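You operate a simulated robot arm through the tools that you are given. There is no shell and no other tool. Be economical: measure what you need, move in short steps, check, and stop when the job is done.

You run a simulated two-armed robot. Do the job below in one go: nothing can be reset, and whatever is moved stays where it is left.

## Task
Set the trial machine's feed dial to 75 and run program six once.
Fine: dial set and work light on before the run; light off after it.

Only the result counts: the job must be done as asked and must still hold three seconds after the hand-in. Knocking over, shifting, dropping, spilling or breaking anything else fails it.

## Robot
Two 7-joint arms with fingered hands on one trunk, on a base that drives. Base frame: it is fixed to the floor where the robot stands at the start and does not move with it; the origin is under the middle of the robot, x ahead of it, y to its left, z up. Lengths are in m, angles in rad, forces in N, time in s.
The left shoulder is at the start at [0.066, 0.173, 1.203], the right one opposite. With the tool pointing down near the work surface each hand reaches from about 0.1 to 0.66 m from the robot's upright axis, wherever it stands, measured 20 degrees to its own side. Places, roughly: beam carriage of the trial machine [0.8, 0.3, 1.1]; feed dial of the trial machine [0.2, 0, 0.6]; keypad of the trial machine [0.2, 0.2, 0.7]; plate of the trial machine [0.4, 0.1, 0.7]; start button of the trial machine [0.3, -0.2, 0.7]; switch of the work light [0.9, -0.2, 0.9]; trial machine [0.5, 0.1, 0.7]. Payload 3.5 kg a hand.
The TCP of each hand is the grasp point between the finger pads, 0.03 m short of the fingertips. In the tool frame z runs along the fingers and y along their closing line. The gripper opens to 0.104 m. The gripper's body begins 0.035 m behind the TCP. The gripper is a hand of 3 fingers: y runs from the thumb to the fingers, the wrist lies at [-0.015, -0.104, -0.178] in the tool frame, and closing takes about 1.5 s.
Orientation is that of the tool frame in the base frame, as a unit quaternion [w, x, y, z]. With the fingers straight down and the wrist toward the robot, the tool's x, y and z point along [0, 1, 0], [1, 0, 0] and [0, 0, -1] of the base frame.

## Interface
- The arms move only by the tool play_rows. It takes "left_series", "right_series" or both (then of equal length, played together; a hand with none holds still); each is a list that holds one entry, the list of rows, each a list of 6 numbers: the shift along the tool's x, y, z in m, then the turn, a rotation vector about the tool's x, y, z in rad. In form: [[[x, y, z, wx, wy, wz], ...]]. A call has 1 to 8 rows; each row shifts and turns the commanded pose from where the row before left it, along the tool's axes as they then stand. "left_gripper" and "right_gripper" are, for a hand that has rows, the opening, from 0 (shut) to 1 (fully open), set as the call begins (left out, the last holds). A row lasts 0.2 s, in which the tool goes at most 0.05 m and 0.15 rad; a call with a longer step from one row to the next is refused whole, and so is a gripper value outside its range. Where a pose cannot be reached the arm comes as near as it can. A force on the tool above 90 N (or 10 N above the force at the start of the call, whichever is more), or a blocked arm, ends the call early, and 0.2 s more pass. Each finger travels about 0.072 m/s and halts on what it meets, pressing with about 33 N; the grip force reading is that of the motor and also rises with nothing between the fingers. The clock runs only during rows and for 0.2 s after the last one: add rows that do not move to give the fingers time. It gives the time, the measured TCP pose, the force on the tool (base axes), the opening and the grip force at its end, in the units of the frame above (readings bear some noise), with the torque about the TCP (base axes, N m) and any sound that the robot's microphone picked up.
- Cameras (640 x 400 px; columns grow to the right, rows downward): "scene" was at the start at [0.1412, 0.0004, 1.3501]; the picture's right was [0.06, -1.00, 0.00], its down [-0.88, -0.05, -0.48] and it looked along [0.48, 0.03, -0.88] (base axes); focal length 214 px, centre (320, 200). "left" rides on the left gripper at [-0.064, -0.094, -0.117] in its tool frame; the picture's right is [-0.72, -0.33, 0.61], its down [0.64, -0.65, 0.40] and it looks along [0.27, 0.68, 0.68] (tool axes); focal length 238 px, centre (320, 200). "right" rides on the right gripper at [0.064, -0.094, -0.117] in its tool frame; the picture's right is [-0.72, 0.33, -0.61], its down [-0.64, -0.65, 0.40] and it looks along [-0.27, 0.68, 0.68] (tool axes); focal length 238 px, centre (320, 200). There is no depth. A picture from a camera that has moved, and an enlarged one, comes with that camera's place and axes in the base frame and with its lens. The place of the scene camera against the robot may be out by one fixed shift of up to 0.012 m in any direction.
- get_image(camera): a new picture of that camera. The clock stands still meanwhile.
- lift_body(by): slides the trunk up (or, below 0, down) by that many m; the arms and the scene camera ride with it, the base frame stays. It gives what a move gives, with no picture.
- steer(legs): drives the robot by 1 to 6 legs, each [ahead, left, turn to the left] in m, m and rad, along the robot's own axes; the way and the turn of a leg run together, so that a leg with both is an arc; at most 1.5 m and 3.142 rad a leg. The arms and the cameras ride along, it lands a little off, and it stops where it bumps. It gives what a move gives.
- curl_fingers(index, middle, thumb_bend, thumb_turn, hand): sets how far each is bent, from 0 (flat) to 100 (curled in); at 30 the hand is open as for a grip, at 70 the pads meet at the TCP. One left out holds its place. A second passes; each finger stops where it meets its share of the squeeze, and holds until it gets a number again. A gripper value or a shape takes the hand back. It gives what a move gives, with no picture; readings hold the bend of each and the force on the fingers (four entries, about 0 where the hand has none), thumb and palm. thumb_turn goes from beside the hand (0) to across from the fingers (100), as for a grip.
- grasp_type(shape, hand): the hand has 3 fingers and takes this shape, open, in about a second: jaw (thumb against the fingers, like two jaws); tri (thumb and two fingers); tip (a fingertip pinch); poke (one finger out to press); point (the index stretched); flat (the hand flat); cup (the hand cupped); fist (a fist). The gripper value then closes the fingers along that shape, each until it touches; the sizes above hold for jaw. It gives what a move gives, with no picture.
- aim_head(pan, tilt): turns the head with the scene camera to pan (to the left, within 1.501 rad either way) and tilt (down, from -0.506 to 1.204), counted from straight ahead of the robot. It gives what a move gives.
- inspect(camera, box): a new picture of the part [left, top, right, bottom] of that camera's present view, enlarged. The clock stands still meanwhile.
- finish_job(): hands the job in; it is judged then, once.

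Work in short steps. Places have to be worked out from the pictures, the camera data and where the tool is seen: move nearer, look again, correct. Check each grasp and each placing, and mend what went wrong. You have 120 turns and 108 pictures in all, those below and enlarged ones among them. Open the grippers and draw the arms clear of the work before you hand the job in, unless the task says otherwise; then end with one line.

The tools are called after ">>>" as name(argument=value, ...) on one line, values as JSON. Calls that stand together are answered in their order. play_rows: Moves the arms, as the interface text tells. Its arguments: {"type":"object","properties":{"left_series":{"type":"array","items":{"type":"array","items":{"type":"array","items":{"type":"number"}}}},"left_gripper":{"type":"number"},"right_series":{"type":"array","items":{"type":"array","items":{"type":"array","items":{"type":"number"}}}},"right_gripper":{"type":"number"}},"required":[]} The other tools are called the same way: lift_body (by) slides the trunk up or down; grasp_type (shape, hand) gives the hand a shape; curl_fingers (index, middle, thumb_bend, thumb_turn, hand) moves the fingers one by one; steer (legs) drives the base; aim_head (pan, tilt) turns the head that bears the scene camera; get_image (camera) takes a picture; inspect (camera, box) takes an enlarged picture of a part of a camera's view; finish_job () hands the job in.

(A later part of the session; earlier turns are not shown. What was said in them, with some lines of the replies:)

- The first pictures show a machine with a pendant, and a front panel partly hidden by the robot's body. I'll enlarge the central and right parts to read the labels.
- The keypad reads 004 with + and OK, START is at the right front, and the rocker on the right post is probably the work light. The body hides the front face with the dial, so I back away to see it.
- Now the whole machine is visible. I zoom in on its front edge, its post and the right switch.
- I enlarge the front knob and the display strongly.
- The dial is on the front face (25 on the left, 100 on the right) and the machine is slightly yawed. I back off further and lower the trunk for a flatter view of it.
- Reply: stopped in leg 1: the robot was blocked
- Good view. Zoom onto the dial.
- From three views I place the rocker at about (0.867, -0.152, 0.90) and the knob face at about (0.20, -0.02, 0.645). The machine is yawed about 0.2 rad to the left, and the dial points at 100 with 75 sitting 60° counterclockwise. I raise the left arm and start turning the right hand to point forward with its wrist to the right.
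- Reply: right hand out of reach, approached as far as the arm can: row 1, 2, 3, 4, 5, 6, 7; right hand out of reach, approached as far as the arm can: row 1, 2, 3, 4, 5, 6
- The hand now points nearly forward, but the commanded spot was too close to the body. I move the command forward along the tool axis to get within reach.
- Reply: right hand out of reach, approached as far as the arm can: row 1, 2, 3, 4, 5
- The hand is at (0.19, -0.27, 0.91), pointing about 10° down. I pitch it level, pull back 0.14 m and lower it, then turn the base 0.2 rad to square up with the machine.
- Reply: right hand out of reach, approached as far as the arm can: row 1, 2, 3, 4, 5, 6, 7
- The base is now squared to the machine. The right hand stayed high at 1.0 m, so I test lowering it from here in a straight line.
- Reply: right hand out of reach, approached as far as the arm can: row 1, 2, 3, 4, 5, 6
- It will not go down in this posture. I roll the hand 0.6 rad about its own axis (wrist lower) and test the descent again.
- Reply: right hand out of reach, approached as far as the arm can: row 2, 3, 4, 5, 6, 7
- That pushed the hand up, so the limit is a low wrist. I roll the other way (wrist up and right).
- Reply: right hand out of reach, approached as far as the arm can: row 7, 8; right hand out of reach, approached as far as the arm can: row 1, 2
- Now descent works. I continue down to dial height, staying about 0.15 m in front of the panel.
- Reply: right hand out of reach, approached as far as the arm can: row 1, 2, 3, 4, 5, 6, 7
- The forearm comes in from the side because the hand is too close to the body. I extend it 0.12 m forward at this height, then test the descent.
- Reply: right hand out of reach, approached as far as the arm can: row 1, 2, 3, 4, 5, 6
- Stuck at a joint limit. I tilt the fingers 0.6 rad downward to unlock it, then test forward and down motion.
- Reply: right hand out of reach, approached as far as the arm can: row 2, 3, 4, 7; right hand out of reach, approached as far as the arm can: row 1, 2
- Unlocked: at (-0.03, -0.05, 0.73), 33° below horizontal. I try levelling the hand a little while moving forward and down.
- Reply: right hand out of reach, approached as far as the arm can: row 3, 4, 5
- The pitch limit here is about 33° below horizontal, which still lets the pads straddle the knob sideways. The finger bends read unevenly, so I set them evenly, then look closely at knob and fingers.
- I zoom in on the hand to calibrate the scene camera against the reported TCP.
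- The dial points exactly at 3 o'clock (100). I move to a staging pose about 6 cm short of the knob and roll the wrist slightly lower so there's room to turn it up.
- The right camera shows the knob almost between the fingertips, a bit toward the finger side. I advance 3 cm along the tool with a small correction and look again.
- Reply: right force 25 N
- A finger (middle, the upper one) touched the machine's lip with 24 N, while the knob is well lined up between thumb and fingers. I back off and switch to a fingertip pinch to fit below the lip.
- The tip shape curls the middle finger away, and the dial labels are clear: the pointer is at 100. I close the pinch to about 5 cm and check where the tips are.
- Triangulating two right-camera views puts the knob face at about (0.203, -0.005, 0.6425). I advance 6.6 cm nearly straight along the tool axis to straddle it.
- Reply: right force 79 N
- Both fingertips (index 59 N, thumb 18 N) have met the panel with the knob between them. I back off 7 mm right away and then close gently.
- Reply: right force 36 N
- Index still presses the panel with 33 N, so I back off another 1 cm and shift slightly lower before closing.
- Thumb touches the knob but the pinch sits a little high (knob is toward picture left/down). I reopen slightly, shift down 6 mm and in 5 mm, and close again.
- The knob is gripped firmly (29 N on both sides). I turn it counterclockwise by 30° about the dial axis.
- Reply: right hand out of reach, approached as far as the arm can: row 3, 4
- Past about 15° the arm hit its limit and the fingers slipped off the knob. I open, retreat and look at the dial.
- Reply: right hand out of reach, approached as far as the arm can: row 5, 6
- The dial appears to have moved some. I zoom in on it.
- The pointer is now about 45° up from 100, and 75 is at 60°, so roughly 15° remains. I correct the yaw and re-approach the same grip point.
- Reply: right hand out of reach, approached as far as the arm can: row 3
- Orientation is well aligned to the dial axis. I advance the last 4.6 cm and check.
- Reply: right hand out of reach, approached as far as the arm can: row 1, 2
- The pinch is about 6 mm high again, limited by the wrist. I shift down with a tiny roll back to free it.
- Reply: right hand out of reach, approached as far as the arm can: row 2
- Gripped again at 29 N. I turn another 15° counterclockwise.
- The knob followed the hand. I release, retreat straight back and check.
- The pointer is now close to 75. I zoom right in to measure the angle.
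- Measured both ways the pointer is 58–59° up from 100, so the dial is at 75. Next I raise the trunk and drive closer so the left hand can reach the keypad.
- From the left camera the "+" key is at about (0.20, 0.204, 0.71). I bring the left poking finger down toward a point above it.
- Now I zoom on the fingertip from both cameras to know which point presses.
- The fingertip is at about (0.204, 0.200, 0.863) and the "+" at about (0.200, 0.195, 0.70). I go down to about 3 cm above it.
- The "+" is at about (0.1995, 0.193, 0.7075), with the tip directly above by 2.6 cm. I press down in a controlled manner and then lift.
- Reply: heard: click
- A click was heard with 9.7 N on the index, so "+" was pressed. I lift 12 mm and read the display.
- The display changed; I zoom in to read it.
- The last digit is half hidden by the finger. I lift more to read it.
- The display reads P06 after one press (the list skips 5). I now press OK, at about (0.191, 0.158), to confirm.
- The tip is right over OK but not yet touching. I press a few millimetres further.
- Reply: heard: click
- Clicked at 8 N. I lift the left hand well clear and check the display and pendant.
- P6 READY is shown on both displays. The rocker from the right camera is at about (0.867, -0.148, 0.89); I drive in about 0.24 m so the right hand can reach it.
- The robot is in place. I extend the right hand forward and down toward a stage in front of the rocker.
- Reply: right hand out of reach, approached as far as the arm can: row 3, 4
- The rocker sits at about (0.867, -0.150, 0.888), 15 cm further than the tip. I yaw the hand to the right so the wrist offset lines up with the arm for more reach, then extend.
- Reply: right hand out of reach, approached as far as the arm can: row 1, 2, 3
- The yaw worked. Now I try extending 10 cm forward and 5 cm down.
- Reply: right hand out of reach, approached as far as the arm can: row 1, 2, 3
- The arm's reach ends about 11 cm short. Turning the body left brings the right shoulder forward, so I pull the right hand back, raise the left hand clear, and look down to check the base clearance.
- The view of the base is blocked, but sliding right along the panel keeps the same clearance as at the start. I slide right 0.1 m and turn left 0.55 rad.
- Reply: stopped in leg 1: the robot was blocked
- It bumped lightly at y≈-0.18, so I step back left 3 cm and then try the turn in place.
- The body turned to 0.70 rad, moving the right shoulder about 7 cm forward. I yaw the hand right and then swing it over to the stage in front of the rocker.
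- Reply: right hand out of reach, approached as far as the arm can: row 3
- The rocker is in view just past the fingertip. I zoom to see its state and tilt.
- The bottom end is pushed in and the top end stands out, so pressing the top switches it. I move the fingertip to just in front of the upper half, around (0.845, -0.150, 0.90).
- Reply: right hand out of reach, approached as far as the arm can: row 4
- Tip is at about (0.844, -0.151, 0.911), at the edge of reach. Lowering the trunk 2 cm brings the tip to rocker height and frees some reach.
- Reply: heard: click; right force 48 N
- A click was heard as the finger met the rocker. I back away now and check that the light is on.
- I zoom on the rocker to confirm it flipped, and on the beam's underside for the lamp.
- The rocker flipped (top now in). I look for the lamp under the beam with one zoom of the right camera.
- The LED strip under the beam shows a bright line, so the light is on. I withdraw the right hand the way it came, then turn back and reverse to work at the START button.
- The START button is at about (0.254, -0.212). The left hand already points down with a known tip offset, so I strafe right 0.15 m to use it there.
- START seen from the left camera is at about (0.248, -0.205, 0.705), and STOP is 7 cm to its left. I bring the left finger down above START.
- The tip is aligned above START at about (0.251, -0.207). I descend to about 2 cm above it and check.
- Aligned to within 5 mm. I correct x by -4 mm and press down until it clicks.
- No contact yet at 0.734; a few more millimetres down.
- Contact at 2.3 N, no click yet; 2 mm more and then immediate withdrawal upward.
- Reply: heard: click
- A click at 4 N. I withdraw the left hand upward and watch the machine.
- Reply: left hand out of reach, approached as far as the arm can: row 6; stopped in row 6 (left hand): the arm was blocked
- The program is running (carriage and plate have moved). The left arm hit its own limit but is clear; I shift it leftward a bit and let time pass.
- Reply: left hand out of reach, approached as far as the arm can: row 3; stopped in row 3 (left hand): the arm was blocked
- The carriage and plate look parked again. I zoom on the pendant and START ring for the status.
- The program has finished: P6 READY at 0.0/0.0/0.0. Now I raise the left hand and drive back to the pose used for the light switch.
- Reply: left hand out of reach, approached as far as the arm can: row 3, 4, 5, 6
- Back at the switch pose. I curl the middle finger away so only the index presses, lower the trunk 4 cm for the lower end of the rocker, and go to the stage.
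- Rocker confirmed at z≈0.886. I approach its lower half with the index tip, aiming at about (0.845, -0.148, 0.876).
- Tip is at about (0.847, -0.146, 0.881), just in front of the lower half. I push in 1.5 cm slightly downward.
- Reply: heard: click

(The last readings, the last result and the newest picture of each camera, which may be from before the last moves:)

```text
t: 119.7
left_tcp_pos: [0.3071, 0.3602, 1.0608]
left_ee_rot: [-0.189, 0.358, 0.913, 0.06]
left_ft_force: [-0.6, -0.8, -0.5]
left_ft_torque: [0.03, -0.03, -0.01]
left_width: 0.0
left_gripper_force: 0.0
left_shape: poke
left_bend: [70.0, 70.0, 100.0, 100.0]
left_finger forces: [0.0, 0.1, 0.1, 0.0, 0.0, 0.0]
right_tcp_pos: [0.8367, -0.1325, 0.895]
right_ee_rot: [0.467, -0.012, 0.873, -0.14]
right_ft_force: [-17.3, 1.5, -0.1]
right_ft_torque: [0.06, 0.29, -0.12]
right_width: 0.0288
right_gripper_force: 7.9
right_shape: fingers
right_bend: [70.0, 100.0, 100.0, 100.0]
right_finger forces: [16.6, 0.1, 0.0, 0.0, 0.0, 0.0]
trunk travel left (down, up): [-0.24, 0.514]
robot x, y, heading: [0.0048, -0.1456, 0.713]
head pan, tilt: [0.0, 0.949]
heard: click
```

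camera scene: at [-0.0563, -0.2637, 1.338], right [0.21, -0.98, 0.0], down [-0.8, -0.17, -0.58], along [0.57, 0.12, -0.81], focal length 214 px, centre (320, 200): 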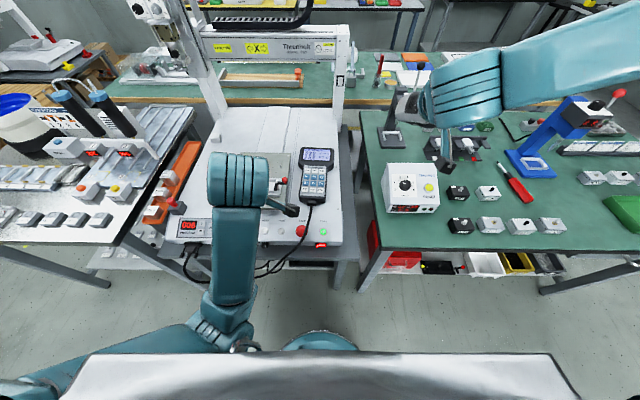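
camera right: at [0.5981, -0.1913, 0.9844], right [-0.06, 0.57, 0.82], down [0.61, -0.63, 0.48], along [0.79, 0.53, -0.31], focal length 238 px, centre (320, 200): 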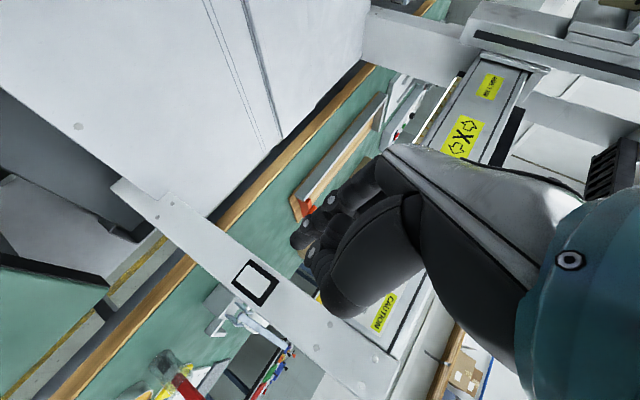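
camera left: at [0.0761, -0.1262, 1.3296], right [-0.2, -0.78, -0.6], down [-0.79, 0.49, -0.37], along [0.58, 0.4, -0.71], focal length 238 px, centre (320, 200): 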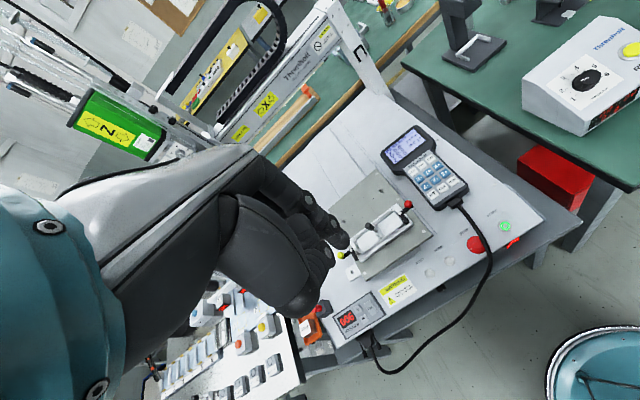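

A click at 17 N on the index. I back away and verify rocker and lamp.

>>> play_rows(right_series=[[[0, 0, -0.02, 0, 0, 0], [0.01, 0, -0.04, 0, 0, 0], [0.01, 0, -0.045, 0, 0, 0], [0, 0, 0, 0, 0, 0]]])

>>> get_image(camera="right")

>>> inspect(camera="right", box=[370, 40, 530, 160])

```text
t: 120.7
left_tcp_pos: [0.3085, 0.3591, 1.0627]
left_ee_rot: [-0.19, 0.358, 0.912, 0.06]
left_ft_force: [0.4, -0.1, -0.4]
left_ft_torque: [0.02, 0.01, -0.03]
left_width: 0.0003
left_gripper_force: 0.1
left_shape: poke
left_bend: [70.0, 70.0, 100.0, 100.0]
left_finger forces: [0.0, 0.1, 0.0, 0.1, 0.0, 0.0]
right_tcp_pos: [0.7413, -0.1153, 0.9335]
right_ee_rot: [0.468, -0.01, 0.872, -0.141]
right_ft_force: [0.3, 0.3, 0.5]
right_ft_torque: [0.0, 0.01, -0.02]
right_width: 0.0299
right_gripper_force: 0.1
right_shape: fingers
right_bend: [70.0, 100.0, 100.0, 100.0]
right_finger forces: [0.0, 0.1, 0.0, 0.1, 0.0, 0.0]
trunk travel left (down, up): [-0.24, 0.514]
robot x, y, heading: [0.0068, -0.1469, 0.713]
head pan, tilt: [0.0, 0.949]
```

```text
14 pictures are left
camera right: at [0.5994, -0.1864, 0.9665], right [-0.06, 0.57, 0.82], down [0.62, -0.63, 0.48], along [0.78, 0.54, -0.31], focal length 238 px, centre (320, 200)
```

right: 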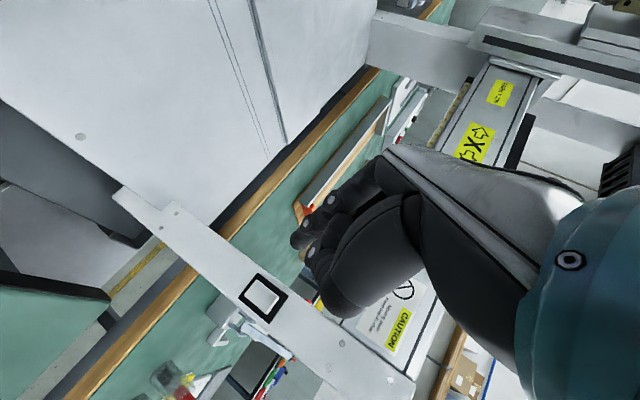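

```text
3.33 times, centred on (450, 100) of right
camera zoom: at [0.5994, -0.1864, 0.9665], right [-0.06, 0.57, 0.82], down [0.62, -0.63, 0.48], along [0.78, 0.54, -0.31], focal length 794 px, centre (-113, 533)
```

zoom: 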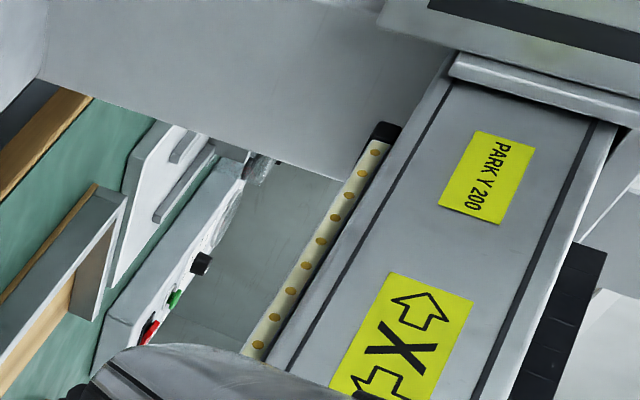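

The strip has lost its bright line, so the light was on during the run and is now off. I withdraw the hand, turn back and reverse clear.

>>> play_rows(right_series=[[[-0.003, 0.0153, -0.041, 0, 0, 0], [-0.003, 0.0153, -0.041, 0, 0, 0], [-0.003, 0.0153, -0.041, 0, 0, 0], [-0.003, 0.0153, -0.041, 0, 0, 0], [-0.003, 0.0153, -0.041, 0, 0, 0], [-0.003, 0.0153, -0.041, 0, 0, 0], [0, 0, 0, 0, 0, 0]]])

>>> lift_body(by=0.06)

>>> steer(legs=[[0, 0, -0.5], [-0.24, 0.05, 0], [-0.25, 0.05, 0]])

>>> grasp_type(hand="right", shape="jaw")

>>> grasp_type(hand="left", shape="jaw")

>>> aim_head(pan=0.0, tilt=0.7)

>>> get_image(camera="scene")

```text
t: 122.3
left_tcp_pos: [0.3096, 0.3598, 1.0618]
left_ee_rot: [-0.189, 0.357, 0.913, 0.06]
left_ft_force: [0.9, -0.7, 0.0]
left_ft_torque: [0.0, 0.0, 0.0]
left_width: 0.0
left_gripper_force: 0.1
left_shape: poke
left_bend: [70.0, 70.0, 100.0, 100.0]
left_finger forces: [0.0, 0.1, 0.1, 0.0, 0.1, 0.0]
right_tcp_pos: [0.5621, 0.0403, 1.0555]
right_ee_rot: [0.468, -0.011, 0.872, -0.142]
right_ft_force: [0.8, -0.8, -0.7]
right_ft_torque: [-0.04, 0.01, 0.01]
right_width: 0.0299
right_gripper_force: 0.0
right_shape: fingers
right_bend: [70.0, 100.0, 100.0, 100.0]
right_finger forces: [0.0, 0.1, 0.2, 0.1, 0.0, 0.0]
trunk travel left (down, up): [-0.24, 0.514]
robot x, y, heading: [0.008, -0.1436, 0.707]
head pan, tilt: [0.0, 0.949]
```

```text
t: 123.3
left_tcp_pos: [0.3092, 0.3606, 1.1218]
left_ee_rot: [-0.191, 0.358, 0.912, 0.059]
left_ft_force: [0.0, -0.1, 0.2]
left_ft_torque: [0.04, 0.01, -0.01]
left_width: 0.0
left_gripper_force: 0.1
left_shape: poke
left_bend: [70.0, 70.0, 100.0, 100.0]
left_finger forces: [0.0, 0.1, 0.1, 0.0, 0.0, 0.0]
right_tcp_pos: [0.5607, 0.0366, 1.1099]
right_ee_rot: [0.467, -0.011, 0.873, -0.141]
right_ft_force: [0.2, -0.5, 0.1]
right_ft_torque: [-0.03, 0.03, -0.01]
right_width: 0.03
right_gripper_force: 0.1
right_shape: fingers
right_bend: [70.0, 100.0, 100.0, 100.0]
right_finger forces: [0.0, 0.1, 0.0, 0.0, 0.1, 0.0]
trunk travel left (down, up): [-0.3, 0.454]
robot x, y, heading: [0.0019, -0.1412, 0.714]
head pan, tilt: [0.0, 0.949]
```

```text
t: 128.0
left_tcp_pos: [0.0144, 0.1504, 1.1224]
left_ee_rot: [-0.168, 0.572, 0.796, 0.104]
left_ft_force: [0.5, 0.1, -0.9]
left_ft_torque: [-0.01, -0.02, 0.01]
left_width: 0.0
left_gripper_force: 0.1
left_shape: poke
left_bend: [70.0, 70.0, 100.0, 100.0]
left_finger forces: [0.1, 0.0, 0.0, 0.0, 0.0, 0.0]
right_tcp_pos: [0.0818, -0.2538, 1.1119]
right_ee_rot: [0.419, 0.205, 0.848, -0.252]
right_ft_force: [-0.8, 0.1, 0.6]
right_ft_torque: [0.04, 0.0, -0.06]
right_width: 0.03
right_gripper_force: 0.1
right_shape: fingers
right_bend: [70.0, 100.0, 100.0, 100.0]
right_finger forces: [0.0, 0.1, 0.0, 0.1, 0.1, 0.0]
trunk travel left (down, up): [-0.3, 0.454]
robot x, y, heading: [-0.4931, -0.1441, 0.212]
head pan, tilt: [0.0, 0.949]
```

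```text
t: 128.9
left_tcp_pos: [0.0157, 0.1511, 1.1228]
left_ee_rot: [-0.168, 0.571, 0.796, 0.105]
left_ft_force: [-0.4, 0.0, 0.0]
left_ft_torque: [0.0, 0.03, -0.03]
left_width: 0.0001
left_gripper_force: 0.1
left_shape: poke
left_bend: [70.0, 70.0, 100.0, 100.0]
left_finger forces: [0.0, 0.0, 0.1, 0.1, 0.1, 0.1]
right_tcp_pos: [0.0803, -0.253, 1.1116]
right_ee_rot: [0.418, 0.205, 0.848, -0.253]
right_ft_force: [-0.9, -1.0, 1.7]
right_ft_torque: [-0.01, -0.02, -0.02]
right_width: 0.1036
right_gripper_force: 0.2
right_shape: jaw
right_bend: [30.0, 30.0, 30.0, 98.0]
right_finger forces: [0.0, 0.0, 0.0, 0.1, 0.1, 0.0]
trunk travel left (down, up): [-0.3, 0.454]
robot x, y, heading: [-0.4973, -0.1453, 0.212]
head pan, tilt: [0.0, 0.949]
```

```text
t: 129.8
left_tcp_pos: [0.0149, 0.1518, 1.1211]
left_ee_rot: [-0.169, 0.572, 0.796, 0.105]
left_ft_force: [1.2, -0.1, 0.7]
left_ft_torque: [0.0, -0.02, -0.02]
left_width: 0.1039
left_gripper_force: 0.0
left_shape: jaw
left_bend: [30.0, 30.0, 30.0, 98.0]
left_finger forces: [0.1, 0.0, 0.1, 0.1, 0.0, 0.1]
right_tcp_pos: [0.0814, -0.2539, 1.1111]
right_ee_rot: [0.419, 0.205, 0.848, -0.253]
right_ft_force: [-0.7, -0.2, -0.1]
right_ft_torque: [0.02, -0.02, -0.01]
right_width: 0.1037
right_gripper_force: 0.2
right_shape: jaw
right_bend: [30.0, 30.0, 30.0, 98.0]
right_finger forces: [0.1, 0.1, 0.0, 0.0, 0.1, 0.0]
trunk travel left (down, up): [-0.3, 0.454]
robot x, y, heading: [-0.4901, -0.1429, 0.209]
head pan, tilt: [0.0, 0.949]
```

```text
t: 130.6
left_tcp_pos: [0.015, 0.151, 1.1214]
left_ee_rot: [-0.168, 0.572, 0.796, 0.105]
left_ft_force: [-0.3, 0.2, -1.0]
left_ft_torque: [0.02, 0.0, -0.01]
left_width: 0.104
left_gripper_force: 0.0
left_shape: jaw
left_bend: [30.0, 30.0, 30.0, 98.0]
left_finger forces: [0.0, 0.1, 0.0, 0.1, 0.0, 0.0]
right_tcp_pos: [0.0815, -0.2546, 1.1113]
right_ee_rot: [0.418, 0.206, 0.848, -0.253]
right_ft_force: [-1.0, -0.6, 0.0]
right_ft_torque: [0.01, 0.01, 0.0]
right_width: 0.1037
right_gripper_force: 0.0
right_shape: jaw
right_bend: [30.0, 30.0, 30.0, 98.0]
right_finger forces: [0.0, 0.0, 0.0, 0.0, 0.1, 0.0]
trunk travel left (down, up): [-0.3, 0.454]
robot x, y, heading: [-0.4917, -0.1418, 0.21]
head pan, tilt: [0.0, 0.7]
```

```text
12 pictures are left
camera scene: at [-0.3357, -0.1157, 1.3781], right [0.21, -0.98, 0.0], down [-0.63, -0.14, -0.76], along [0.75, 0.16, -0.64], focal length 214 px, centre (320, 200)
```

scene: 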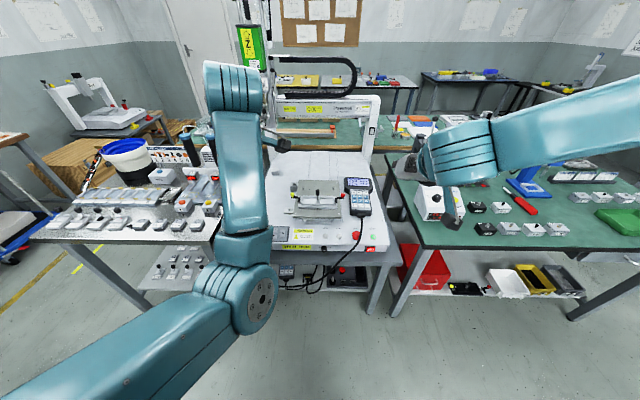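

Everything is clear and in place. One last check of the dial and the rocker before handing in.

>>> inspect(camera="scene", box=[305, 236, 345, 261])

>>> inspect(camera="scene", box=[355, 115, 390, 145])

```text
16.00 times, centred on (325, 248) of scene
camera zoom: at [-0.3357, -0.1157, 1.3781], right [0.21, -0.98, 0.0], down [-0.63, -0.14, -0.76], along [0.75, 0.16, -0.64], focal length 3432 px, centre (240, -576)
```

zoom: 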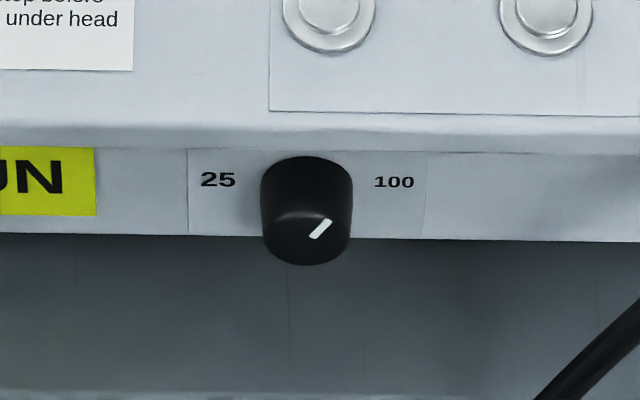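

```text
13.33 times, centred on (372, 130) of scene
camera zoom: at [-0.3357, -0.1157, 1.3781], right [0.21, -0.98, 0.0], down [-0.63, -0.14, -0.76], along [0.75, 0.16, -0.64], focal length 2860 px, centre (-380, 1133)
```

zoom: 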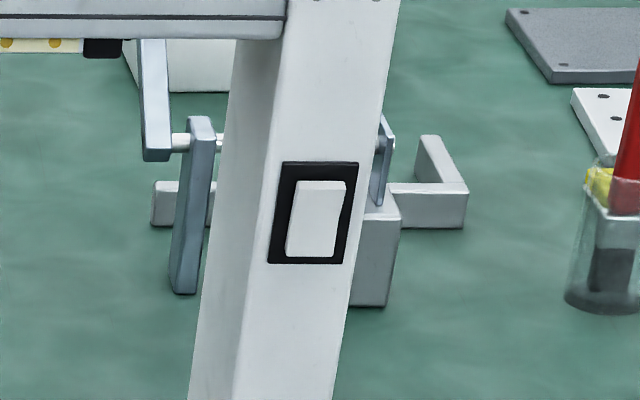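

The dial is unchanged at 75, the rocker is back in its off position, and both hands are open and clear. I hand the job in.

>>> finish_job()

```text
The job is handed in.
```

The feed dial is at 75 as near as I could measure (pointer 58–59° up from 100, with 75 at 60°), and program six ran once with the work light on before the start and off afterwards.
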